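You operate a simulated robot arm through the tools that you are given. There is no shell and no other tool. Be economical: measure what you need, move in short steps, check, and stop when the job is done.

You are at the controls of a simulated two-armed robot. One attempt, no reset.

JOB
Take pad 3 from the blue drawer, check it in the caliper and sort it.
Fine: shut the drawer; under 23 mm goes in the red bin, else in the green tray; the jaw ends open.

Only the result counts: the job must be done as asked and must still hold three seconds after the hand-in. Knocking over, shifting, dropping, spilling or breaking anything else fails it.

ROBOT AND FRAMES
Two 7-joint arms with two-finger parallel grippers on one trunk, on a base that drives. Base frame: it is fixed to the floor where the robot stands at the start and does not move with it; the origin is under the middle of the robot, x ahead of it, y to its left, z up. Readings come in m, degrees, newtons and seconds.
The left shoulder is at the start at [0.06, 0.189, 1.082], the right one opposite. With the tool pointing down near the work surface each hand reaches from about 0.1 to 0.64 m from the robot's upright axis, wherever it stands, measured 20 degrees to its own side. Places, roughly: blue drawer [0.5, 0, 0.7]; caliper display [0.7, 0.5, 0.9]; caliper jaw [0.6, 0.5, 0.9]; gap of the caliper [0.6, 0.5, 0.9]. Payload 3.43 kg a hand.
The TCP of each hand is the grasp point between the finger pads, 0.03 m short of the fingertips. In the tool frame z runs along the fingers and y along their closing line. The gripper opens to 0.094 m. The fingers are 0.028 m wide and 0.01 m thick; the gripper's body (0.05 by 0.096 m) begins 0.055 m behind the TCP.
Orientation is that of the tool frame in the base frame, as a unit quaternion [w, x, y, z]. With the fingers straight down and closing along the base's y, the tool's x points along the base's -x, its y along +y and its z along -z.

CONTROLS
- The arms move only by the tool jog_arm. It takes "left_commands", "right_commands" or both (then of equal length, played together; a hand with none holds still); each is text: rows parted by semicolons, each of 7 numbers parted by spaces: the shift along the base's x, y, z in m, then the turn, a rotation vector about the base's x, y, z in degrees, then the finger opening in m, from 0 to 0.094. In form: dx dy dz wx wy wz grip; .... A call has 1 to 10 rows; each row shifts and turns the commanded pose from where the row before left it. Rows are played at 5 a second. More than 0.05 m and 8.6 degrees between two rows, or a gripper value outside its range, and nothing of the call is played. Where a pose cannot be reached the arm comes as near as it can. A force on the tool above 40 N (or 10 N above the force at the start of the call, whichever is more), or a blocked arm, ends the call early, and 0.2 s more pass. The fingers move at their own pace (about 0.153 m/s each) and stop on an object; they squeeze with about 22 N. The grip force told is the motor's: it shows also when the fingers shut on nothing. Time passes only in rows, and 0.2 s behind the last, so rows that do not move let the fingers close. It gives the time, the measured TCP pose, the force on the tool (base axes), the opening and the grip force at its end, in the units of the frame above (readings bear some noise), with the torque about the TCP (base axes, N m) and any sound that the robot's microphone picked up.
- Cameras (640 x 400 px; columns grow to the right, rows downward): "scene" is now at [-0.0063, 0.0231, 1.6123]; the picture's right is [0.39, -0.92, 0.00], its down [-0.85, -0.36, -0.39] and it looks along [0.36, 0.15, -0.92] (base axes); focal length 280 px, centre (320, 200). "left" rides on the left gripper at [0.076, -0.014, -0.102] in its tool frame; the picture's right is [0.18, 0.98, 0.00], its down [-0.75, 0.14, -0.64] and it looks along [-0.63, 0.12, 0.77] (tool axes); focal length 243 px, centre (320, 200). "right" rides on the right gripper at [0.076, 0.014, -0.102] in its tool frame; the picture's right is [-0.18, 0.98, 0.00], its down [-0.75, -0.14, -0.64] and it looks along [-0.63, -0.12, 0.77] (tool axes); focal length 243 px, centre (320, 200). There is no depth. A picture from a camera that has moved, and an enlarged one, comes with that camera's place and axes in the base frame and with its lens.
- capture(camera): a new picture of that camera. No time passes.
- raise_lower(by): slides the trunk up (or, below 0, down) by that many m; the arms and the scene camera ride with it, the base frame stays. It gives what a move gives, with no picture.
- base_move(legs): drives the robot by 1 to 6 legs, each [ahead, left, turn to the left] in m, m and degrees, along the robot's own axes; the way and the turn of a leg run together, so that a leg with both is an arc; at most 1.5 m and 180 degrees a leg. The arms and the cameras ride along, it lands a little off, and it stops where it bumps. It gives what a move gives.
- aim_head(pan, tilt): turns the head with the scene camera to pan (to the left, within 86 degrees either way) and tilt (down, from -29 to 69), counted from straight ahead of the robot. It gives what a move gives.
- enlarge(camera, box): a new picture of the part [left, top, right, bottom] of that camera's present view, enlarged. No time passes.
- close_job(): hands the job in; it is judged then, once.

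Work in short steps. Places have to be worked out from the pictures, the camera data and where the tool is seen: move nearer, look again, correct. Check each grasp and each placing, and mend what went wrong. You have 120 turns and 108 pictures in all, those below and enlarged ones among them. Open the grippers and draw the arms clear of the work before you hand the job in, unless the task says otherwise; then end with one line.

The tools are called as name(argument=value, ...) on one line, values as JSON. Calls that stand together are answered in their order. jog_arm: Moves the arms, as the interface text tells. Its arguments: {"type":"object","properties":{"left_commands":{"type":"string"},"right_commands":{"type":"string"}},"required":[]} The other tools are called the same way: raise_lower (by) slides the trunk up or down; base_move (legs) drives the base; aim_head (pan, tilt) turns the head that bears the scene camera; capture (camera) takes a picture; enlarge (camera, box) takes an enlarged picture of a part of a camera's view; close_job () hands the job in.

At the start:

```text
t: 0.0
left_eef_pos: [0.291, 0.3324, 1.17]
left_orientation: [0.0, 0.0, 1.0, 0.0]
left_force: [0.0, -0.1, 0.3]
left_ft_torque: [0.01, -0.01, 0.02]
left_opening: 0.0939
left_gripper_force: 0.1
right_eef_pos: [0.2796, 0.0564, 1.0908]
right_orientation: [0.0, 0.0, 1.0, 0.0]
right_force: [0.2, 0.4, 0.6]
right_ft_torque: [0.0, -0.01, 0.02]
right_opening: 0.0938
right_gripper_force: 0.0
trunk travel left (down, up): [-0.754, 0.236]
robot x, y, heading: [-0.0009, -0.0006, 0.1]
head pan, tilt: [22.8, 67.3]
```

scene: 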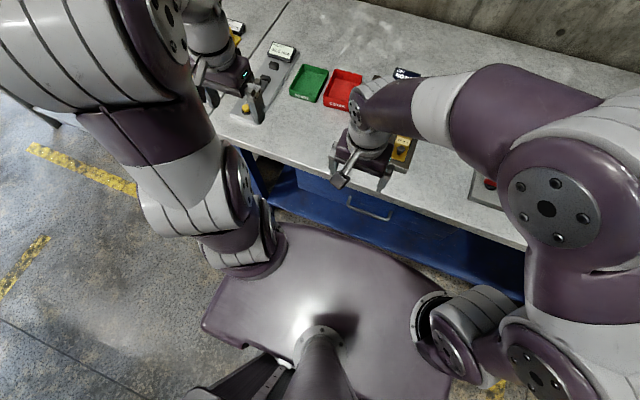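
right: 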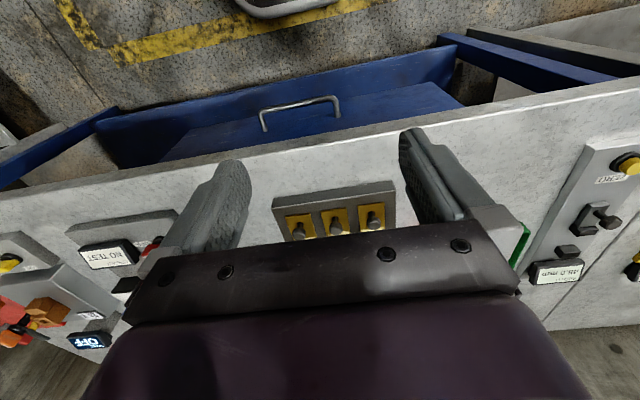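
left: 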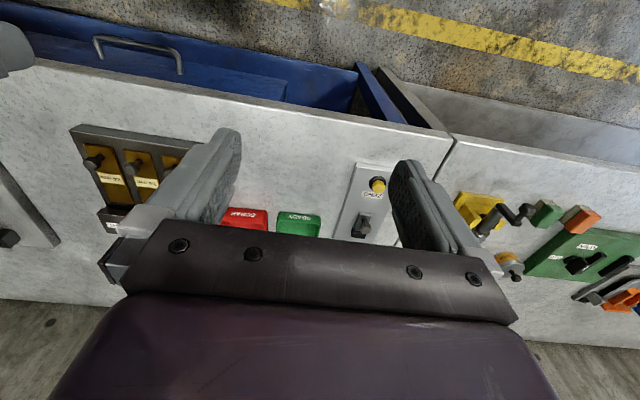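

The arms partly block the view of the bench. I start by enlarging the bench area and the left-hand view.

enlarge(camera="scene", box=[200, 20, 460, 220])

enlarge(camera="left", box=[60, 100, 460, 280])

enlarge(camera="right", box=[240, 60, 640, 310])

```text
2.00 times, centred on (330, 120) of scene
camera zoom: at [-0.0063, 0.0231, 1.6123], right [0.39, -0.92, 0.0], down [-0.85, -0.36, -0.39], along [0.36, 0.15, -0.92], focal length 561 px, centre (300, 360)
```

zoom: 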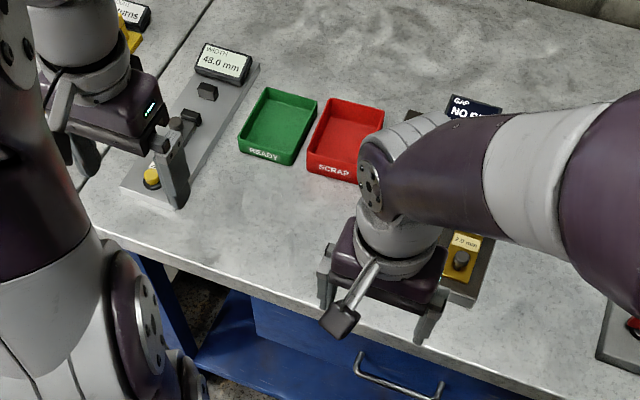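

```text
1.60 times, centred on (260, 190) of left
camera zoom: at [0.2147, 0.3174, 1.2712], right [-0.18, 0.98, 0.0], down [0.75, 0.14, 0.64], along [0.63, 0.12, -0.77], focal length 388 px, centre (416, 216)
```

zoom: 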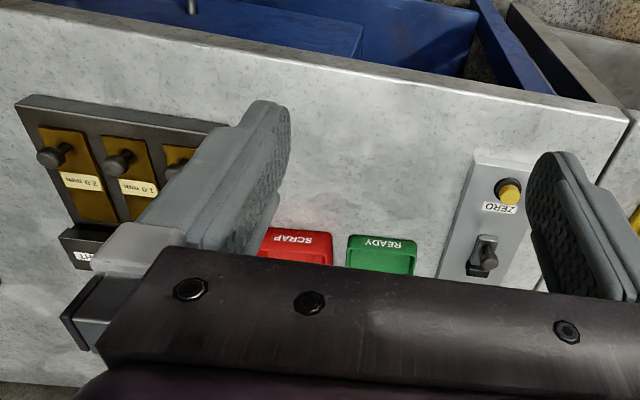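

```text
1.60 times, centred on (440, 185) of right
camera zoom: at [0.2029, 0.0705, 1.194], right [0.18, 0.98, 0.0], down [0.75, -0.14, 0.64], along [0.63, -0.12, -0.77], focal length 388 px, centre (128, 224)
```

zoom: 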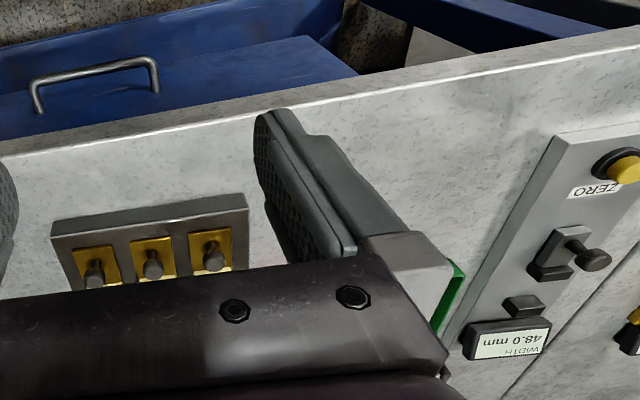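

I'll swing the arms out of the view: right hand to the right, left hand back to the left, then look with the head.

jog_arm(right_commands="0 -0.05 0 0 0 0 0.094; 0 -0.05 0 0 0 0 0.094; 0 -0.05 0 0 0 0 0.094; 0 -0.05 0 0 0 0 0.094; 0 -0.05 0 0 0 0 0.094; 0 -0.05 0 0 0 0 0.094; 0 -0.05 0 0 0 0 0.094", left_commands="0 0.03 0 0 0 0 0.094; 0 0.03 0 0 0 0 0.094; 0 0.03 0 0 0 0 0.094; 0 0.03 0 0 0 0 0.094; 0 0 0 0 0 0 0.094; 0 0 0 0 0 0 0.094; 0 0 0 0 0 0 0.094")

aim_head(pan=10, tilt=60)

capture(camera="scene")

```text
t: 1.6
left_eef_pos: [0.2881, 0.4485, 1.1548]
left_orientation: [0.0, 0.0, 1.0, 0.001]
left_force: [0.1, -0.7, -0.3]
left_ft_torque: [0.01, 0.01, 0.03]
left_opening: 0.094
left_gripper_force: 0.1
left hand out of reach, approached as far as the arm can: row 2, 3, 4
right_eef_pos: [0.2803, -0.2955, 1.0884]
right_orientation: [0.001, 0.0, 1.0, 0.0]
right_force: [0.5, -0.6, -0.5]
right_ft_torque: [-0.02, 0.01, 0.02]
right_opening: 0.0941
right_gripper_force: 0.1
trunk travel left (down, up): [-0.754, 0.236]
robot x, y, heading: [-0.0006, -0.0038, 0.2]
head pan, tilt: [22.8, 67.3]
```

```text
t: 2.4
left_eef_pos: [0.287, 0.4496, 1.1533]
left_orientation: [0.0, 0.0, 1.0, 0.0]
left_force: [0.2, 0.9, -0.4]
left_ft_torque: [0.0, -0.03, -0.02]
left_opening: 0.0939
left_gripper_force: 0.1
right_eef_pos: [0.2802, -0.2933, 1.0901]
right_orientation: [0.0, 0.0, 1.0, 0.0]
right_force: [0.6, -0.5, 0.2]
right_ft_torque: [0.02, 0.02, 0.01]
right_opening: 0.0939
right_gripper_force: 0.1
trunk travel left (down, up): [-0.754, 0.236]
robot x, y, heading: [-0.0035, -0.0026, 0.2]
head pan, tilt: [10.0, 60.0]
```

```text
101 pictures are left
camera scene: at [0.0058, 0.0126, 1.6202], right [0.17, -0.98, 0.0], down [-0.85, -0.15, -0.5], along [0.49, 0.09, -0.87], focal length 280 px, centre (320, 200)
```

scene: 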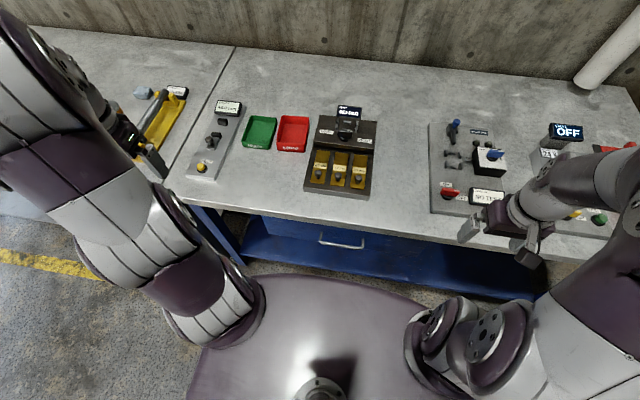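

enlarge(camera="scene", box=[140, 80, 300, 180])

enlarge(camera="scene", box=[200, 150, 540, 310])

enlarge(camera="scene", box=[280, 90, 400, 200])

```text
4.00 times, centred on (220, 130) of scene
camera zoom: at [0.0058, 0.0126, 1.6202], right [0.17, -0.98, 0.0], down [-0.85, -0.15, -0.5], along [0.49, 0.09, -0.87], focal length 1122 px, centre (720, 480)
```

zoom: 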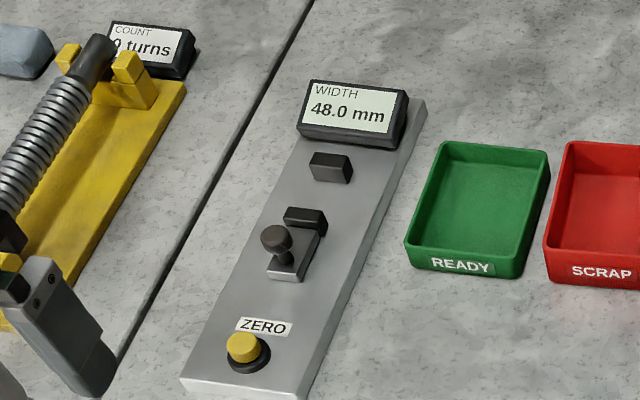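

```text
1.88 times, centred on (370, 230) of scene
camera zoom: at [0.0058, 0.0126, 1.6202], right [0.17, -0.98, 0.0], down [-0.85, -0.15, -0.5], along [0.49, 0.09, -0.87], focal length 528 px, centre (226, 144)
```

zoom: 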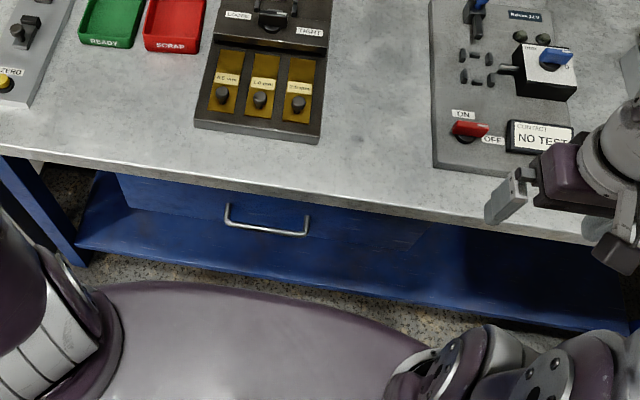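

```text
3.64 times, centred on (340, 145) of scene
camera zoom: at [0.0058, 0.0126, 1.6202], right [0.17, -0.98, 0.0], down [-0.85, -0.15, -0.5], along [0.49, 0.09, -0.87], focal length 1020 px, centre (247, 400)
```

zoom: 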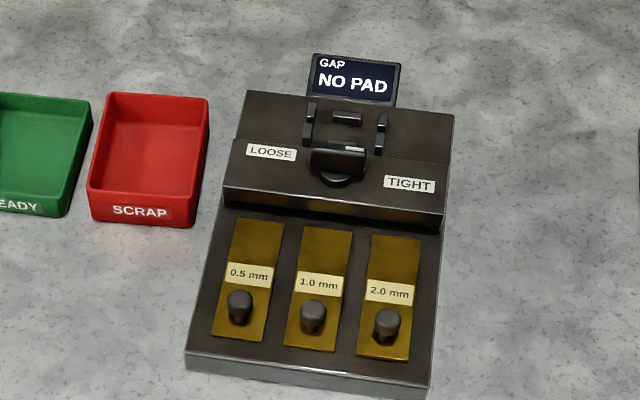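

The caliper (48.0 mm, open), green tray, red bin and drawer handle (about x 0.36, y 0, z 0.70) are visible. I back up 0.25 m and lower the trunk a bit so a forward-pointing hand can reach the handle.

base_move(legs=[[-0.25, 0, 0]])

raise_lower(by=-0.2)

aim_head(pan=0, tilt=45)

capture(camera="scene")

```text
t: 4.2
left_eef_pos: [0.0415, 0.4492, 1.1535]
left_orientation: [0.0, 0.002, 1.0, 0.0]
left_force: [-0.2, 0.3, 0.3]
left_ft_torque: [0.04, 0.03, 0.01]
left_opening: 0.0938
left_gripper_force: 0.1
right_eef_pos: [0.0308, -0.2945, 1.0893]
right_orientation: [0.0, 0.002, 1.0, 0.0]
right_force: [-0.2, 0.2, 0.4]
right_ft_torque: [0.03, -0.01, -0.01]
right_opening: 0.0938
right_gripper_force: 0.0
trunk travel left (down, up): [-0.754, 0.236]
robot x, y, heading: [-0.2446, 0.0019, 0.0]
head pan, tilt: [10.0, 60.0]
```

```text
t: 6.3
left_eef_pos: [0.0401, 0.449, 0.9538]
left_orientation: [0.0, 0.002, 1.0, 0.0]
left_force: [-0.3, -0.7, 0.1]
left_ft_torque: [0.03, 0.02, 0.0]
left_opening: 0.0939
left_gripper_force: 0.1
right_eef_pos: [0.0313, -0.2943, 0.8892]
right_orientation: [-0.001, 0.001, 1.0, 0.0]
right_force: [0.2, -0.3, 0.3]
right_ft_torque: [0.02, -0.02, -0.02]
right_opening: 0.0941
right_gripper_force: 0.0
trunk travel left (down, up): [-0.554, 0.436]
robot x, y, heading: [-0.2461, -0.0031, -0.2]
head pan, tilt: [10.0, 60.0]
```

```text
t: 7.1
left_eef_pos: [0.0413, 0.4482, 0.9546]
left_orientation: [-0.001, 0.002, 1.0, 0.001]
left_force: [-0.8, 0.7, -0.1]
left_ft_torque: [0.01, -0.02, 0.01]
left_opening: 0.0938
left_gripper_force: 0.0
right_eef_pos: [0.0309, -0.2938, 0.8897]
right_orientation: [0.0, 0.001, 1.0, 0.0]
right_force: [0.1, -0.1, 0.4]
right_ft_torque: [0.0, 0.01, 0.0]
right_opening: 0.0943
right_gripper_force: 0.0
trunk travel left (down, up): [-0.554, 0.436]
robot x, y, heading: [-0.2494, 0.0013, -0.5]
head pan, tilt: [0.0, 45.0]
```

```text
97 pictures are left
camera scene: at [-0.2262, 0.0011, 1.4396], right [0.0, -1.0, 0.0], down [-0.71, 0.0, -0.71], along [0.71, 0.0, -0.71], focal length 280 px, centre (320, 200)
```

scene: 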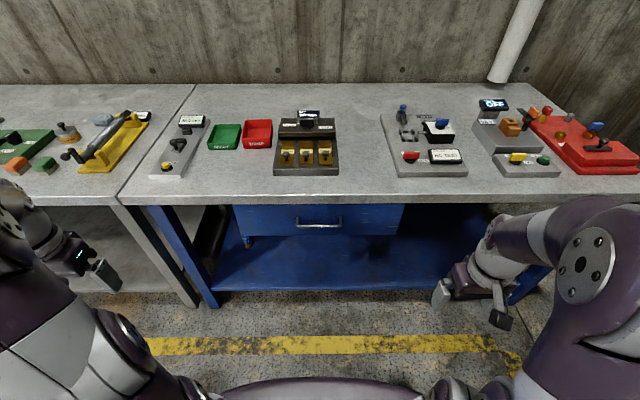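

The drawer front and handle are now clearly visible; I enlarge them to measure.

enlarge(camera="scene", box=[220, 170, 420, 270])

capture(camera="right")

```text
3.20 times, centred on (320, 220) of scene
camera zoom: at [-0.2262, 0.0011, 1.4396], right [0.0, -1.0, 0.0], down [-0.71, 0.0, -0.71], along [0.71, 0.0, -0.71], focal length 898 px, centre (320, 136)
```

zoom: 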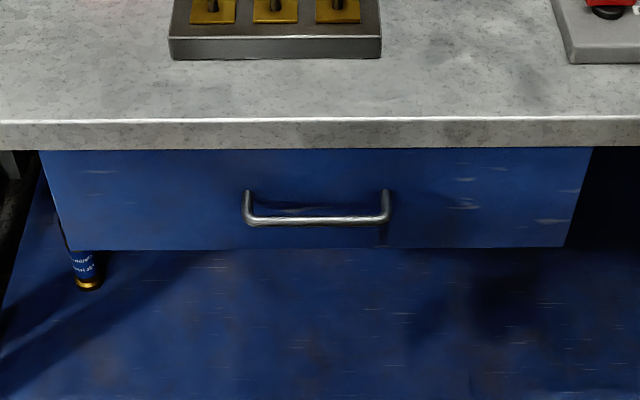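

```text
95 pictures are left
camera right: at [-0.0457, -0.2803, 0.993], right [0.19, 0.98, 0.0], down [0.75, -0.14, 0.64], along [0.63, -0.12, -0.77], focal length 243 px, centre (320, 200)
```

right: 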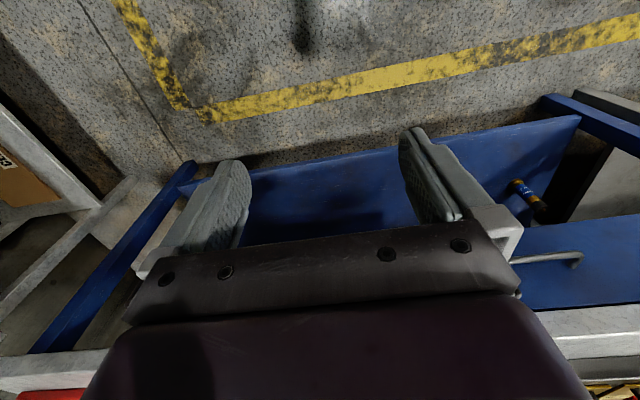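

Triangulating: handle bar at x≈0.357, y≈0 (±0.07), z≈0.745; bench edge x≈0.36, slab underside ≈0.83. I turn the right hand to point forward with fingers closing along z.

jog_arm(right_commands="0.005 0.015 0 4.619 -4.619 -4.619 0.07;0.005 0.015 0 4.619 -4.619 -4.619 0.07;0.005 0.015 0 4.619 -4.619 -4.619 0.07;0.005 0.015 0 4.619 -4.619 -4.619 0.07;0.005 0.015 0 4.619 -4.619 -4.619 0.07;0.005 0.015 0 4.619 -4.619 -4.619 0.07;0.005 0.015 0 4.619 -4.619 -4.619 0.07;0.005 0.015 0 4.619 -4.619 -4.619 0.07")

```text
t: 8.9
left_eef_pos: [0.041, 0.4498, 0.9537]
left_orientation: [0.0, 0.001, 1.0, 0.0]
left_force: [-1.0, 0.9, -0.4]
left_ft_torque: [0.0, -0.01, -0.02]
left_opening: 0.094
left_gripper_force: 0.0
right_eef_pos: [0.0775, -0.1774, 0.8855]
right_orientation: [0.305, 0.307, 0.848, 0.307]
right_force: [-1.0, 0.0, 1.3]
right_ft_torque: [-0.02, 0.01, -0.03]
right_opening: 0.07
right_gripper_force: 0.0
right hand out of reach, approached as far as the arm can: row 8
trunk travel left (down, up): [-0.554, 0.436]
robot x, y, heading: [-0.2493, -0.0005, -0.3]
head pan, tilt: [0.0, 45.0]
```

The last row touched a limit; I move the hand forward and down a bit while continuing to turn.

jog_arm(right_commands="0.03 0.02 -0.015 0 0 0 0.07;0.03 0.02 -0.015 0 0 0 0.07;0.02 0.02 -0.015 4.619 -4.619 -4.619 0.07;0.02 0.02 -0.015 4.619 -4.619 -4.619 0.07;0.01 0.02 -0.015 4.619 -4.619 -4.619 0.07;0.01 0.02 -0.015 4.619 -4.619 -4.619 0.07;0 0.02 -0.015 4.619 -4.619 -4.619 0.07;0 0.02 -0.015 4.619 -4.619 -4.619 0.07;0 0.02 -0.015 4.619 -4.619 -4.619 0.07")

capture(camera="scene")

```text
t: 10.9
left_eef_pos: [0.0416, 0.4484, 0.9538]
left_orientation: [-0.001, 0.001, 1.0, -0.001]
left_force: [-0.9, -0.5, -0.9]
left_ft_torque: [-0.01, 0.03, 0.02]
left_opening: 0.094
left_gripper_force: 0.1
right_eef_pos: [0.3418, -0.2454, 0.8964]
right_orientation: [0.485, 0.498, 0.512, 0.505]
right_force: [0.2, -0.5, -0.4]
right_ft_torque: [-0.02, 0.01, 0.02]
right_opening: 0.0698
right_gripper_force: 0.1
right hand out of reach, approached as far as the arm can: row 4, 5, 6, 7, 8, 9
trunk travel left (down, up): [-0.554, 0.436]
robot x, y, heading: [-0.2464, 0.0028, -0.1]
head pan, tilt: [0.0, 45.0]
```

```text
94 pictures are left
camera scene: at [-0.2254, 0.0005, 1.4397], right [0.0, -1.0, 0.0], down [-0.71, 0.0, -0.71], along [0.71, 0.0, -0.71], focal length 280 px, centre (320, 200)
```

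scene: 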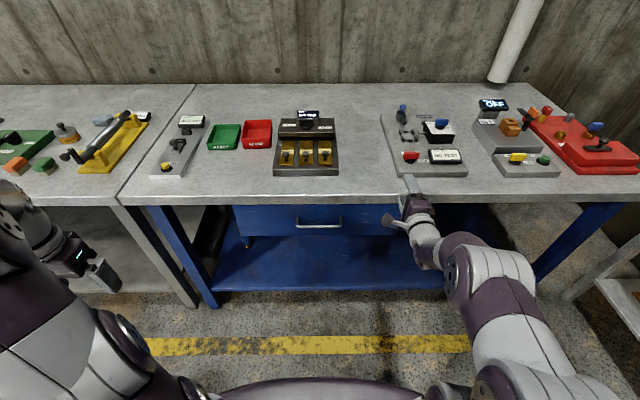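

Orientation reached but the hand sits at (0.34,-0.245,0.90), close to the bench edge. I pull straight back before going lower.

jog_arm(right_commands="-0.04 0 0 0 0 0 0.07;-0.03 0 0 0 0 0 0.07")

```text
t: 11.5
left_eef_pos: [0.0413, 0.4484, 0.9542]
left_orientation: [0.0, 0.001, 1.0, 0.0]
left_force: [-0.8, -0.1, 0.5]
left_ft_torque: [-0.02, 0.0, -0.03]
left_opening: 0.0944
left_gripper_force: 0.1
right_eef_pos: [0.3103, -0.2571, 0.9328]
right_orientation: [0.498, 0.502, 0.501, 0.5]
right_force: [0.3, -0.3, 0.2]
right_ft_torque: [-0.02, 0.0, 0.02]
right_opening: 0.0697
right_gripper_force: 0.1
right hand out of reach, approached as far as the arm can: row 1, 2
trunk travel left (down, up): [-0.554, 0.436]
robot x, y, heading: [-0.2461, 0.002, -0.2]
head pan, tilt: [0.0, 45.0]
```

The commanded pose may differ from the achieved one; I test by commanding outward and up in small steps to where the arm can settle.

jog_arm(right_commands="0.02 -0.05 0.02 0 0 0 0.07;0.02 -0.05 0.02 0 0 0 0.07;0.02 -0.05 0.02 0 0 0 0.07")

```text
refused: row 1 steps farther than a row can; nothing moved
```

Step norm is limited to 0.05; I reduce it.

jog_arm(right_commands="0.02 -0.03 0.02 0 0 0 0.07;0.02 -0.03 0.02 0 0 0 0.07")

```text
t: 12.1
left_eef_pos: [0.0417, 0.4484, 0.9532]
left_orientation: [0.0, 0.002, 1.0, 0.0]
left_force: [0.1, -0.4, -0.1]
left_ft_torque: [0.01, -0.05, 0.0]
left_opening: 0.0941
left_gripper_force: 0.1
right_eef_pos: [0.3509, -0.317, 0.9722]
right_orientation: [0.5, 0.5, 0.499, 0.5]
right_force: [0.4, 1.0, 0.3]
right_ft_torque: [-0.02, 0.0, -0.01]
right_opening: 0.0699
right_gripper_force: 0.0
trunk travel left (down, up): [-0.554, 0.436]
robot x, y, heading: [-0.2493, -0.0012, -0.4]
head pan, tilt: [0.0, 45.0]
```

The arm follows exactly now; it seems too folded at this distance. I back the base another 0.17 m and then lower the hand in front of the handle.

base_move(legs=[[-0.17, 0, 0]])

jog_arm(right_commands="0 0.04 -0.03 0 0 0 0.07;0 0.04 -0.03 0 0 0 0.07;0 0.04 -0.03 0 0 0 0.07")

```text
t: 13.5
left_eef_pos: [-0.1273, 0.4501, 0.9552]
left_orientation: [0.001, 0.002, 1.0, -0.001]
left_force: [-0.2, 0.1, -0.6]
left_ft_torque: [0.01, -0.07, 0.0]
left_opening: 0.0937
left_gripper_force: 0.0
right_eef_pos: [0.1827, -0.3176, 0.9735]
right_orientation: [0.5, 0.501, 0.499, 0.501]
right_force: [-0.5, 0.0, 0.8]
right_ft_torque: [0.03, 0.01, -0.01]
right_opening: 0.0698
right_gripper_force: 0.2
trunk travel left (down, up): [-0.554, 0.436]
robot x, y, heading: [-0.4172, 0.0019, -0.0]
head pan, tilt: [0.0, 45.0]
```

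```text
t: 14.3
left_eef_pos: [-0.1244, 0.45, 0.9535]
left_orientation: [-0.001, 0.002, 1.0, 0.0]
left_force: [0.7, -0.1, -0.5]
left_ft_torque: [0.03, 0.0, 0.04]
left_opening: 0.094
left_gripper_force: 0.0
right_eef_pos: [0.1838, -0.2547, 0.9062]
right_orientation: [0.493, 0.497, 0.505, 0.505]
right_force: [-0.1, 0.3, 0.4]
right_ft_torque: [0.02, 0.01, -0.01]
right_opening: 0.0701
right_gripper_force: 0.0
right hand out of reach, approached as far as the arm can: row 2, 3
trunk travel left (down, up): [-0.554, 0.436]
robot x, y, heading: [-0.4158, 0.001, -0.1]
head pan, tilt: [0.0, 45.0]
```

Still limited near the body, so I extend forward first, then go in and down.

jog_arm(right_commands="0.04 0 0 0 0 0 0.07;0.04 0 0 0 0 0 0.07;0.02 0 -0.04 0 0 0 0.07;0 0.02 -0.04 0 0 0 0.07;0 0.03 -0.04 0 0 0 0.07;0 0.04 -0.02 0 0 0 0.07")

```text
t: 15.7
left_eef_pos: [-0.1249, 0.4496, 0.9543]
left_orientation: [0.0, 0.002, 1.0, 0.001]
left_force: [-0.1, 0.1, -0.6]
left_ft_torque: [0.0, 0.01, -0.04]
left_opening: 0.0939
left_gripper_force: 0.1
right_eef_pos: [0.2241, -0.2587, 0.7815]
right_orientation: [0.491, 0.495, 0.506, 0.508]
right_force: [0.0, -0.4, 0.7]
right_ft_torque: [-0.03, -0.04, 0.04]
right_opening: 0.0698
right_gripper_force: 0.0
right hand out of reach, approached as far as the arm can: row 1, 2, 3, 4, 5, 6
trunk travel left (down, up): [-0.554, 0.436]
robot x, y, heading: [-0.4151, 0.0037, -0.4]
head pan, tilt: [0.0, 45.0]
```

The hand is at (0.224,-0.259,0.78) with good orientation; y inward is limited, so I shift the base left 0.26 m instead, then lower z.

base_move(legs=[[0, 0.26, 0]])

jog_arm(right_commands="0 0 -0.018 0 0 0 0.07;0 0 -0.018 0 0 0 0.07")

capture(camera="right")

capture(camera="scene")

```text
t: 17.6
left_eef_pos: [-0.1265, 0.7153, 0.954]
left_orientation: [0.001, 0.0, 1.0, 0.0]
left_force: [0.4, -0.1, -0.1]
left_ft_torque: [-0.02, 0.05, 0.01]
left_opening: 0.0941
left_gripper_force: 0.0
right_eef_pos: [0.2252, 0.0096, 0.7818]
right_orientation: [0.491, 0.494, 0.508, 0.507]
right_force: [0.2, 0.4, -0.1]
right_ft_torque: [0.02, 0.01, -0.03]
right_opening: 0.0702
right_gripper_force: 0.0
trunk travel left (down, up): [-0.554, 0.436]
robot x, y, heading: [-0.4107, 0.2663, -0.0]
head pan, tilt: [0.0, 45.0]
```

```text
t: 18.2
left_eef_pos: [-0.1257, 0.7158, 0.9542]
left_orientation: [0.0, 0.001, 1.0, 0.0]
left_force: [-0.2, 0.2, 0.4]
left_ft_torque: [0.01, -0.03, -0.03]
left_opening: 0.0939
left_gripper_force: 0.2
right_eef_pos: [0.2249, 0.0085, 0.746]
right_orientation: [0.491, 0.493, 0.508, 0.508]
right_force: [-1.4, 0.5, -1.2]
right_ft_torque: [0.0, -0.03, 0.0]
right_opening: 0.0697
right_gripper_force: 0.0
trunk travel left (down, up): [-0.554, 0.436]
robot x, y, heading: [-0.4153, 0.2692, -0.1]
head pan, tilt: [0.0, 45.0]
```

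```text
93 pictures are left
camera right: at [0.119, 0.0811, 0.7612], right [0.01, -0.19, 0.98], down [-0.62, -0.77, -0.14], along [0.79, -0.61, -0.12], focal length 243 px, centre (320, 200)
```

right: 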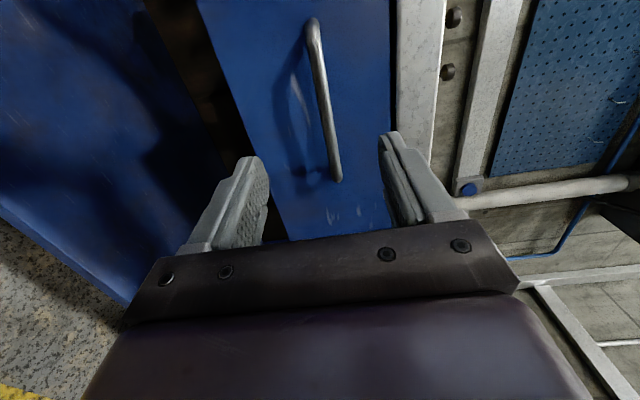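

```text
92 pictures are left
camera scene: at [-0.3915, 0.2667, 1.4397], right [0.0, -1.0, 0.0], down [-0.71, 0.0, -0.71], along [0.71, 0.0, -0.71], focal length 280 px, centre (320, 200)
```

scene: 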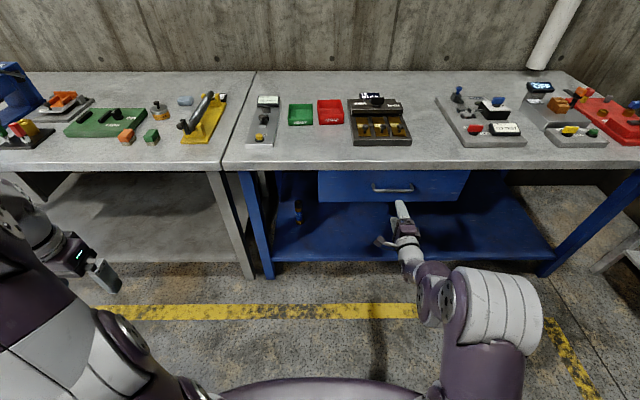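

The handle lies centred between the fingers in z (≈0.75). I drive ahead 0.12 m so the bar sits between the pads.

base_move(legs=[[0.12, 0, 0]])

capture(camera="right")

```text
t: 19.5
left_eef_pos: [-0.0051, 0.716, 0.9534]
left_orientation: [-0.001, 0.0, 1.0, 0.0]
left_force: [0.1, 0.6, -0.4]
left_ft_torque: [-0.01, 0.01, -0.02]
left_opening: 0.094
left_gripper_force: 0.0
right_eef_pos: [0.3471, 0.0096, 0.7452]
right_orientation: [0.49, 0.494, 0.508, 0.508]
right_force: [0.4, 0.1, 0.5]
right_ft_torque: [0.02, 0.0, -0.04]
right_opening: 0.0703
right_gripper_force: 0.1
trunk travel left (down, up): [-0.554, 0.436]
robot x, y, heading: [-0.2939, 0.2667, 0.1]
head pan, tilt: [0.0, 45.0]
```

```text
91 pictures are left
camera right: at [0.2409, 0.0818, 0.7607], right [0.01, -0.19, 0.98], down [-0.62, -0.77, -0.14], along [0.79, -0.61, -0.12], focal length 243 px, centre (320, 200)
```

right: 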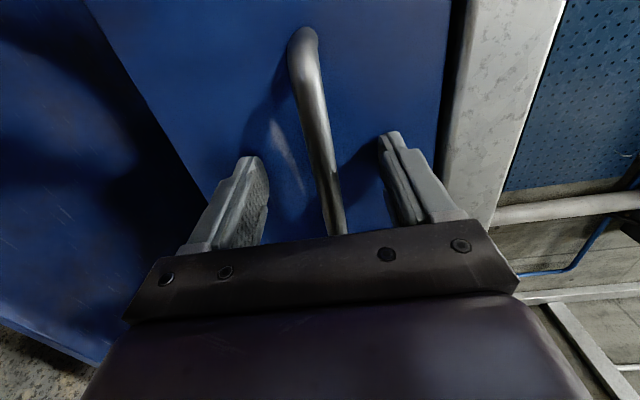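

The bar is between the fingers; I close the gripper on it.

jog_arm(right_commands="0 0 0 0 0 0 0;0 0 0 0 0 0 0;0 0 0 0 0 0 0")

capture(camera="right")

```text
t: 20.3
left_eef_pos: [-0.0072, 0.7165, 0.9551]
left_orientation: [0.001, 0.0, 1.0, 0.0]
left_force: [-0.2, -0.3, -0.5]
left_ft_torque: [0.0, 0.01, 0.0]
left_opening: 0.094
left_gripper_force: 0.1
right_eef_pos: [0.3465, 0.0097, 0.7507]
right_orientation: [0.492, 0.491, 0.506, 0.51]
right_force: [1.6, -3.8, 19.6]
right_ft_torque: [-0.19, 0.07, 0.88]
right_opening: 0.0163
right_gripper_force: 45.6
trunk travel left (down, up): [-0.554, 0.436]
robot x, y, heading: [-0.2894, 0.269, -0.2]
head pan, tilt: [0.0, 45.0]
```

```text
90 pictures are left
camera right: at [0.24, 0.0816, 0.7646], right [0.0, -0.19, 0.98], down [-0.62, -0.77, -0.15], along [0.79, -0.61, -0.12], focal length 243 px, centre (320, 200)
```

right: 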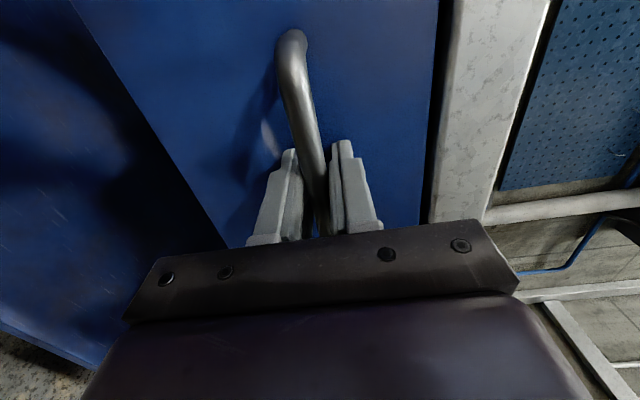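

The handle is gripped. I relax the vertical offset a little and pull the drawer by driving back 0.12 m.

jog_arm(right_commands="0 0 0.004 0 0 0 0")

base_move(legs=[[-0.12, 0, 0]])

capture(camera="scene")

```text
t: 20.7
left_eef_pos: [-0.0067, 0.7143, 0.9549]
left_orientation: [0.001, 0.0, 1.0, 0.0]
left_force: [-0.1, 0.3, -0.2]
left_ft_torque: [0.01, 0.0, -0.01]
left_opening: 0.0938
left_gripper_force: 0.1
right_eef_pos: [0.3446, 0.0102, 0.7501]
right_orientation: [0.491, 0.494, 0.507, 0.508]
right_force: [2.4, -4.9, 12.9]
right_ft_torque: [-0.29, 0.03, 0.28]
right_opening: 0.0161
right_gripper_force: 45.1
trunk travel left (down, up): [-0.554, 0.436]
robot x, y, heading: [-0.2875, 0.2648, 0.1]
head pan, tilt: [0.0, 45.0]
```

```text
t: 21.9
left_eef_pos: [-0.126, 0.7144, 0.955]
left_orientation: [0.001, -0.001, 1.0, 0.001]
left_force: [0.3, 0.5, -0.5]
left_ft_torque: [-0.04, -0.03, 0.0]
left_opening: 0.0939
left_gripper_force: 0.1
right_eef_pos: [0.2273, 0.0078, 0.7504]
right_orientation: [0.49, 0.494, 0.507, 0.509]
right_force: [-0.2, -16.2, 5.1]
right_ft_torque: [-0.5, -0.05, -1.04]
right_opening: 0.0165
right_gripper_force: 45.4
trunk travel left (down, up): [-0.554, 0.436]
robot x, y, heading: [-0.4062, 0.2668, 0.2]
head pan, tilt: [0.0, 45.0]
```

```text
89 pictures are left
camera scene: at [-0.3906, 0.2646, 1.4397], right [0.0, -1.0, 0.0], down [-0.71, 0.0, -0.71], along [0.71, 0.0, -0.71], focal length 280 px, centre (320, 200)
```

scene: 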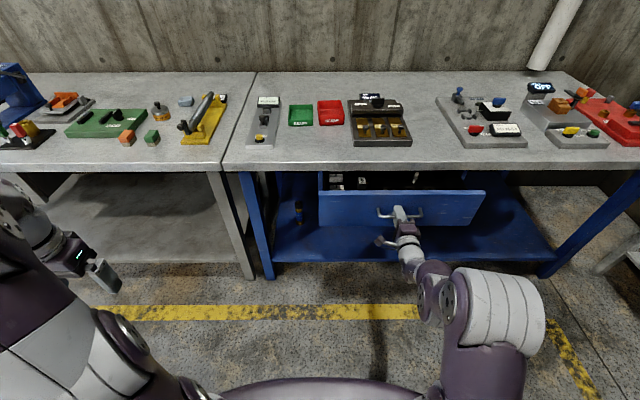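

The drawer opens and labelled pads are coming into view. I enlarge and pull another 0.08 m.

base_move(legs=[[-0.08, 0, 0]])

enlarge(camera="scene", box=[290, 140, 510, 260])

```text
t: 23.0
left_eef_pos: [-0.2054, 0.7143, 0.9555]
left_orientation: [0.001, -0.001, 1.0, 0.0]
left_force: [-1.3, -0.7, 0.8]
left_ft_torque: [0.01, -0.05, 0.01]
left_opening: 0.0943
left_gripper_force: 0.0
right_eef_pos: [0.147, 0.0091, 0.7494]
right_orientation: [0.491, 0.494, 0.507, 0.508]
right_force: [-1.5, -6.5, 2.4]
right_ft_torque: [-0.44, -0.09, -0.14]
right_opening: 0.0164
right_gripper_force: 44.6
trunk travel left (down, up): [-0.554, 0.436]
robot x, y, heading: [-0.4905, 0.2631, 0.3]
head pan, tilt: [0.0, 45.0]
```

```text
2.91 times, centred on (400, 200) of scene
camera zoom: at [-0.4708, 0.2657, 1.4397], right [0.0, -1.0, 0.0], down [-0.71, 0.0, -0.71], along [0.71, 0.0, -0.71], focal length 816 px, centre (87, 200)
```

zoom: 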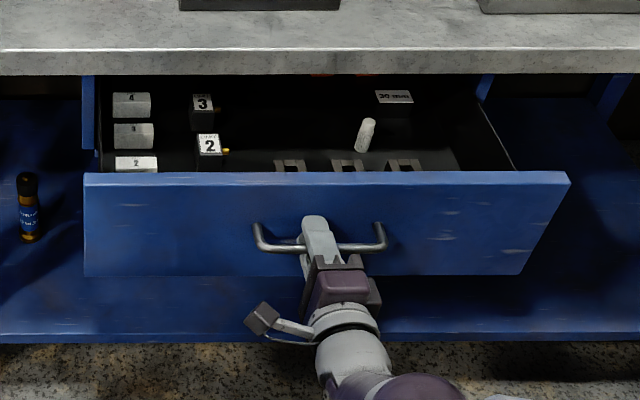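

Several numbered pieces appear: grey blocks in a left column and dark ones labelled 2 and 3. I pull another 0.1 m so they clear the bench edge.

base_move(legs=[[-0.1, 0, 0]])

enlarge(camera="scene", box=[310, 140, 490, 250])

```text
t: 24.1
left_eef_pos: [-0.3086, 0.715, 0.9551]
left_orientation: [0.001, 0.0, 1.0, 0.0]
left_force: [1.1, -0.4, 0.5]
left_ft_torque: [0.01, -0.04, 0.01]
left_opening: 0.0938
left_gripper_force: 0.0
right_eef_pos: [0.0441, 0.0075, 0.7509]
right_orientation: [0.491, 0.494, 0.506, 0.509]
right_force: [0.3, -11.1, 3.4]
right_ft_torque: [-0.48, -0.11, -0.34]
right_opening: 0.0161
right_gripper_force: 44.8
trunk travel left (down, up): [-0.554, 0.436]
robot x, y, heading: [-0.5928, 0.265, -0.0]
head pan, tilt: [0.0, 45.0]
```

```text
3.56 times, centred on (400, 195) of scene
camera zoom: at [-0.5734, 0.265, 1.4397], right [0.0, -1.0, 0.0], down [-0.71, 0.0, -0.71], along [0.71, 0.0, -0.71], focal length 997 px, centre (36, 218)
```

zoom: 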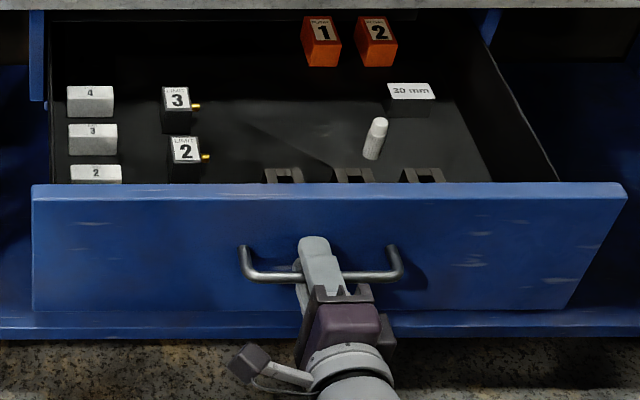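

Drawer is open about 0.30 m. I release the handle, back off, and raise the trunk for a better look into the drawer.

jog_arm(right_commands="0 0 0 0 0 0 0.06;0 0 0 0 0 0 0.06;0 0 0 0 0 0 0.06")

base_move(legs=[[-0.12, 0, 0]])

raise_lower(by=0.2)

enlarge(camera="scene", box=[300, 160, 480, 270])

```text
t: 24.9
left_eef_pos: [-0.3069, 0.7152, 0.9545]
left_orientation: [0.001, -0.001, 1.0, 0.0]
left_force: [0.5, 0.2, -0.2]
left_ft_torque: [-0.04, 0.0, -0.02]
left_opening: 0.0941
left_gripper_force: 0.2
right_eef_pos: [0.0445, 0.0077, 0.7499]
right_orientation: [0.49, 0.495, 0.507, 0.508]
right_force: [-0.1, 0.2, 0.1]
right_ft_torque: [0.04, -0.02, -0.01]
right_opening: 0.0599
right_gripper_force: 0.1
trunk travel left (down, up): [-0.554, 0.436]
robot x, y, heading: [-0.5919, 0.2663, 0.1]
head pan, tilt: [0.0, 45.0]
```

```text
t: 26.1
left_eef_pos: [-0.4252, 0.7158, 0.9534]
left_orientation: [0.0, 0.0, 1.0, 0.0]
left_force: [-0.2, -0.6, 0.4]
left_ft_torque: [0.02, -0.01, -0.04]
left_opening: 0.0941
left_gripper_force: 0.1
right_eef_pos: [-0.0728, 0.0086, 0.7504]
right_orientation: [0.491, 0.494, 0.507, 0.508]
right_force: [-0.4, 1.3, 0.3]
right_ft_torque: [-0.03, 0.01, -0.01]
right_opening: 0.0601
right_gripper_force: 0.0
trunk travel left (down, up): [-0.554, 0.436]
robot x, y, heading: [-0.7116, 0.2651, 0.1]
head pan, tilt: [0.0, 45.0]
```

```text
t: 28.3
left_eef_pos: [-0.4242, 0.7159, 1.1543]
left_orientation: [-0.001, -0.001, 1.0, 0.0]
left_force: [-0.3, -0.7, -0.2]
left_ft_torque: [-0.03, -0.02, 0.01]
left_opening: 0.0941
left_gripper_force: 0.2
right_eef_pos: [-0.0729, 0.0076, 0.9488]
right_orientation: [0.49, 0.495, 0.507, 0.508]
right_force: [0.0, -0.4, 0.2]
right_ft_torque: [0.02, 0.02, 0.03]
right_opening: 0.0601
right_gripper_force: 0.0
trunk travel left (down, up): [-0.754, 0.236]
robot x, y, heading: [-0.7089, 0.2678, 0.2]
head pan, tilt: [0.0, 45.0]
```

```text
3.56 times, centred on (390, 215) of scene
camera zoom: at [-0.6888, 0.2661, 1.6396], right [0.0, -1.0, 0.0], down [-0.71, 0.0, -0.71], along [0.71, 0.0, -0.71], focal length 997 px, centre (71, 147)
```

zoom: 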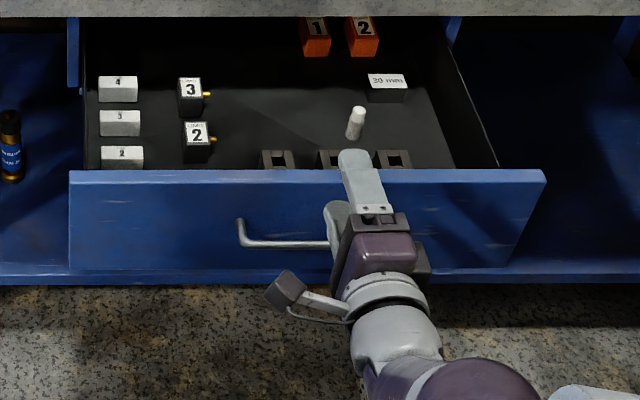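

I zoom in on the labels.

enlarge(camera="scene", box=[320, 175, 370, 212])

enlarge(camera="scene", box=[375, 160, 425, 192])

```text
10.81 times, centred on (345, 194) of scene
camera zoom: at [-0.6888, 0.2661, 1.6396], right [0.0, -1.0, 0.0], down [-0.71, 0.0, -0.71], along [0.71, 0.0, -0.71], focal length 3033 px, centre (50, 270)
```

zoom: 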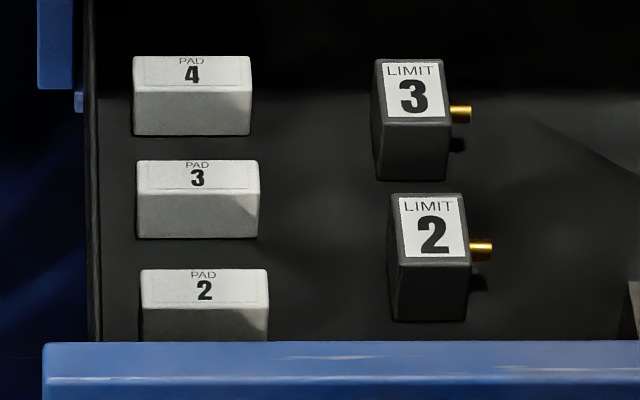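

```text
12.50 times, centred on (400, 176) of scene
camera zoom: at [-0.6888, 0.2661, 1.6396], right [0.0, -1.0, 0.0], down [-0.71, 0.0, -0.71], along [0.71, 0.0, -0.71], focal length 3507 px, centre (-680, 500)
```

zoom: 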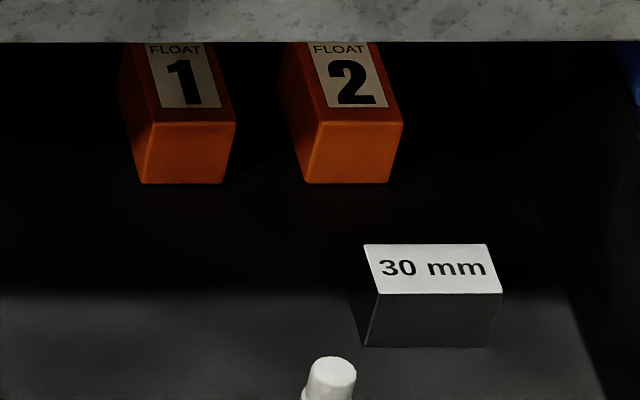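

Pad 3 is the middle grey block at about (0.28, 0.20, 0.72), long side along y (~53 mm), thin side along x. I fold the right arm back to its starting downward pose, clear of everything.

jog_arm(right_commands="0 -0.01 0.02 0 0 0 0.06;0 -0.02 0.02 -4.619 4.619 4.619 0.06;0 -0.02 0.02 -4.619 4.619 4.619 0.06;0 -0.01 0.02 -4.619 4.619 4.619 0.06;-0.03 0 0.01 -4.619 4.619 4.619 0.06;-0.03 0 0.01 -4.619 4.619 4.619 0.06;-0.03 0 0.01 -4.619 4.619 4.619 0.06;-0.03 0 0.01 -4.619 4.619 4.619 0.06;-0.03 0 0.01 -4.619 4.619 4.619 0.06")

jog_arm(right_commands="-0.03 0 0 -4.619 4.619 4.619 0.06;-0.03 0 0 -4.619 4.619 4.619 0.06;-0.03 0 0 -4.619 4.619 4.619 0.06;-0.03 0 0 -4.619 4.619 4.619 0.06;-0.03 0 0 -4.619 4.619 4.619 0.06;-0.03 0 0 -4.619 4.619 4.619 0.06;-0.03 0 0 -4.619 4.619 4.619 0.06;-0.02 0 0 0 0 0 0.06")

capture(camera="scene")

```text
t: 30.3
left_eef_pos: [-0.4247, 0.7158, 1.1547]
left_orientation: [-0.001, -0.001, 1.0, 0.0]
left_force: [0.4, 0.2, -0.8]
left_ft_torque: [0.01, -0.04, 0.01]
left_opening: 0.0942
left_gripper_force: 0.1
right_eef_pos: [-0.2231, -0.0502, 1.0799]
right_orientation: [0.257, 0.269, 0.887, 0.273]
right_force: [-0.2, -0.4, 0.4]
right_ft_torque: [-0.02, -0.01, -0.04]
right_opening: 0.0603
right_gripper_force: 0.1
trunk travel left (down, up): [-0.754, 0.236]
robot x, y, heading: [-0.7099, 0.2633, -0.1]
head pan, tilt: [0.0, 45.0]
```

```text
t: 32.1
left_eef_pos: [-0.4242, 0.7146, 1.1544]
left_orientation: [0.0, 0.0, 1.0, 0.0]
left_force: [-0.1, 0.6, -0.1]
left_ft_torque: [0.0, -0.01, -0.01]
left_opening: 0.0942
left_gripper_force: 0.0
right_eef_pos: [-0.4528, -0.0509, 1.0784]
right_orientation: [-0.015, 0.002, 1.0, -0.002]
right_force: [0.3, -0.8, 0.2]
right_ft_torque: [0.02, -0.01, 0.0]
right_opening: 0.0599
right_gripper_force: 0.0
trunk travel left (down, up): [-0.754, 0.236]
robot x, y, heading: [-0.7109, 0.2674, 0.3]
head pan, tilt: [0.0, 45.0]
```

```text
83 pictures are left
camera scene: at [-0.6897, 0.266, 1.6397], right [0.0, -1.0, 0.0], down [-0.71, 0.0, -0.71], along [0.71, 0.0, -0.71], focal length 280 px, centre (320, 200)
```

scene: 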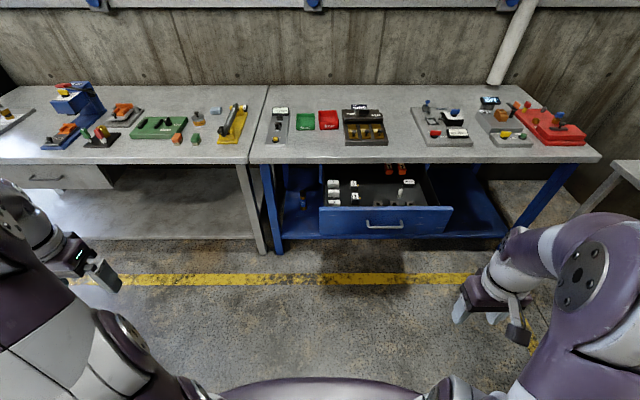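

Arms are clear. I drive to about (-0.27, 0.03) so the left hand can reach pad 3, and aim the head to the drawer.

base_move(legs=[[0, -0.235, 0], [0.44, 0, 0]])

aim_head(pan=10, tilt=60)

capture(camera="scene")

```text
t: 36.1
left_eef_pos: [0.0172, 0.4783, 1.1536]
left_orientation: [-0.001, 0.001, 1.0, 0.0]
left_force: [0.2, 0.4, 0.2]
left_ft_torque: [-0.01, 0.0, 0.0]
left_opening: 0.0941
left_gripper_force: 0.1
right_eef_pos: [-0.0118, -0.2855, 1.0786]
right_orientation: [-0.016, 0.005, 1.0, -0.001]
right_force: [-0.2, 0.1, 0.7]
right_ft_torque: [-0.01, 0.03, 0.0]
right_opening: 0.06
right_gripper_force: 0.0
trunk travel left (down, up): [-0.754, 0.236]
robot x, y, heading: [-0.2673, 0.0255, 0.0]
head pan, tilt: [0.0, 45.0]
```

```text
t: 36.9
left_eef_pos: [0.0182, 0.4801, 1.1535]
left_orientation: [0.0, 0.002, 1.0, 0.001]
left_force: [0.1, 0.6, -0.2]
left_ft_torque: [-0.03, -0.04, 0.04]
left_opening: 0.0939
left_gripper_force: 0.0
right_eef_pos: [-0.0101, -0.2872, 1.0801]
right_orientation: [-0.015, 0.004, 1.0, -0.001]
right_force: [0.3, -0.5, -0.8]
right_ft_torque: [-0.01, 0.01, -0.02]
right_opening: 0.0602
right_gripper_force: 0.0
trunk travel left (down, up): [-0.754, 0.236]
robot x, y, heading: [-0.2687, 0.0305, 0.1]
head pan, tilt: [10.0, 60.0]
```

```text
82 pictures are left
camera scene: at [-0.2632, 0.0427, 1.6202], right [0.17, -0.99, 0.0], down [-0.85, -0.15, -0.5], along [0.49, 0.09, -0.87], focal length 280 px, centre (320, 200)
```

scene: 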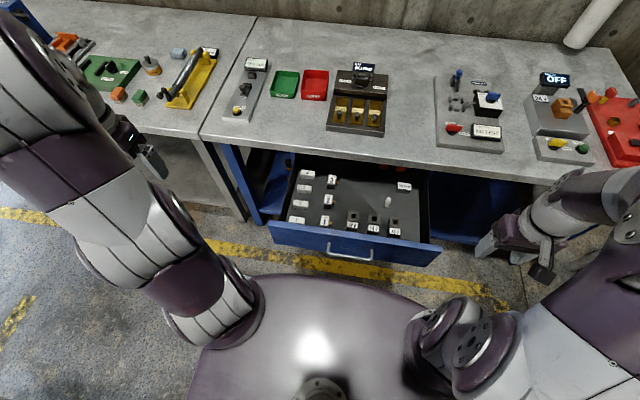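

enlarge(camera="scene", box=[260, 150, 360, 250])

```text
4.00 times, centred on (310, 200) of scene
camera zoom: at [-0.2632, 0.0427, 1.6202], right [0.17, -0.99, 0.0], down [-0.85, -0.15, -0.5], along [0.49, 0.09, -0.87], focal length 1122 px, centre (360, 200)
```

zoom: 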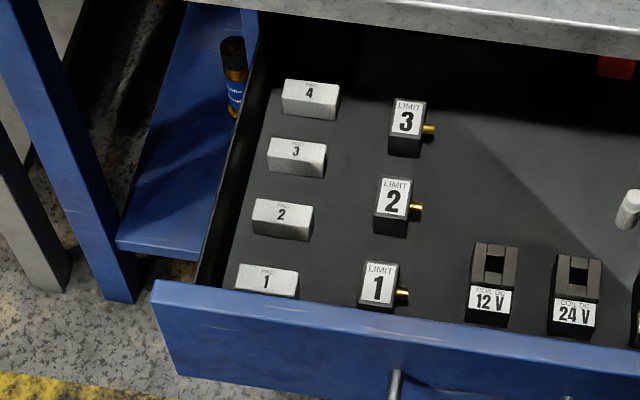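

Pad 3's top centre triangulates to (0.282, 0.202, 0.727). I bring the left hand above it at z≈0.95 with opening 0.066.

jog_arm(left_commands="0.03 -0.03 -0.02 0 0 0 0.07;0.03 -0.03 -0.02 0 0 0 0.07;0.03 -0.03 -0.02 0 0 0 0.07;0.03 -0.03 -0.02 0 0 0 0.07;0.03 -0.03 -0.02 0 0 0 0.07;0.03 -0.03 -0.02 0 0 0 0.07;0.03 -0.03 -0.02 0 0 0 0.07;0.03 -0.03 -0.02 0 0 0 0.07;0.024 -0.038 -0.02 0 0 0 0.066")

capture(camera="left")

capture(camera="scene")

```text
t: 38.9
left_eef_pos: [0.2862, 0.1994, 0.9737]
left_orientation: [-0.001, 0.001, 1.0, 0.0]
left_force: [-0.5, 0.8, 0.4]
left_ft_torque: [0.02, -0.01, 0.0]
left_opening: 0.066
left_gripper_force: 0.0
right_eef_pos: [-0.0096, -0.2864, 1.0774]
right_orientation: [-0.015, 0.004, 1.0, -0.002]
right_force: [0.0, 0.0, 0.1]
right_ft_torque: [0.02, 0.02, -0.03]
right_opening: 0.06
right_gripper_force: 0.1
trunk travel left (down, up): [-0.754, 0.236]
robot x, y, heading: [-0.2702, 0.0354, 0.1]
head pan, tilt: [10.0, 60.0]
```

```text
80 pictures are left
camera left: at [0.2101, 0.1844, 1.0762], right [-0.18, 0.98, 0.0], down [0.75, 0.14, 0.64], along [0.63, 0.12, -0.77], focal length 243 px, centre (320, 200)
```

left: 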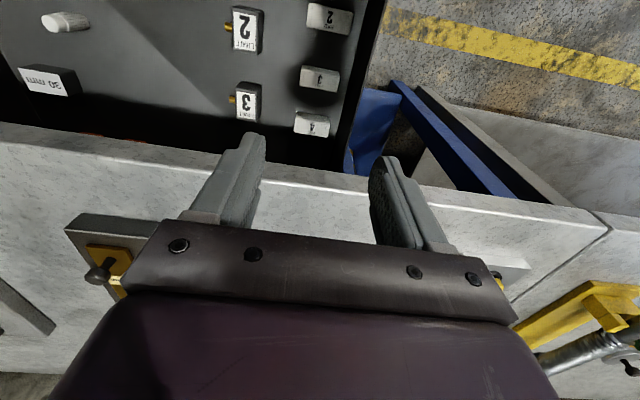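

```text
79 pictures are left
camera scene: at [-0.2617, 0.0411, 1.6202], right [0.17, -0.99, 0.0], down [-0.85, -0.15, -0.5], along [0.49, 0.09, -0.87], focal length 280 px, centre (320, 200)
```

scene: 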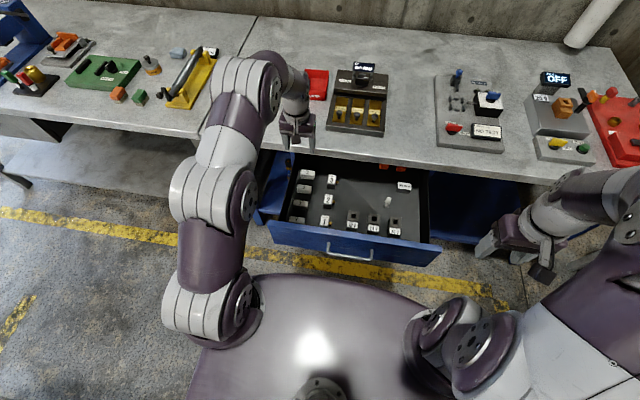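

The left camera puts pad 3 at about (0.287, 0.198) — right under the TCP. I descend to z≈0.80 and check.

jog_arm(left_commands="0 0 -0.045 0 0 0 0.067;0 0 -0.045 0 0 0 0.067;0 0 -0.045 0 0 0 0.067;0 0 -0.035 0 0 0 0.067")

capture(camera="left")

enlarge(camera="scene", box=[250, 130, 370, 230])

```text
t: 39.9
left_eef_pos: [0.2829, 0.1995, 0.8054]
left_orientation: [0.0, 0.001, 1.0, 0.0]
left_force: [0.4, 0.1, -0.5]
left_ft_torque: [-0.01, 0.01, -0.03]
left_opening: 0.067
left_gripper_force: 0.0
right_eef_pos: [-0.0102, -0.2856, 1.0789]
right_orientation: [-0.015, 0.005, 1.0, -0.002]
right_force: [-0.9, 0.0, 0.2]
right_ft_torque: [0.04, -0.01, -0.04]
right_opening: 0.0599
right_gripper_force: 0.0
trunk travel left (down, up): [-0.754, 0.236]
robot x, y, heading: [-0.2707, 0.0341, -0.2]
head pan, tilt: [10.0, 60.0]
```

```text
78 pictures are left
camera left: at [0.2078, 0.1849, 0.9076], right [-0.18, 0.98, 0.0], down [0.75, 0.14, 0.64], along [0.63, 0.12, -0.77], focal length 243 px, centre (320, 200)
```

left: 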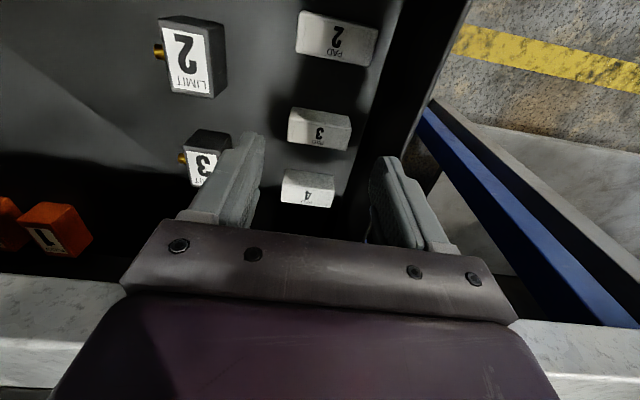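

```text
4.00 times, centred on (310, 180) of scene
camera zoom: at [-0.2621, 0.0427, 1.6202], right [0.17, -0.99, 0.0], down [-0.85, -0.15, -0.5], along [0.49, 0.09, -0.87], focal length 1122 px, centre (360, 280)
```

zoom: 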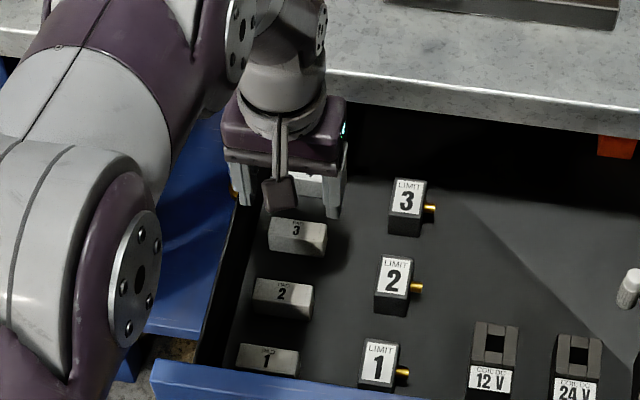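

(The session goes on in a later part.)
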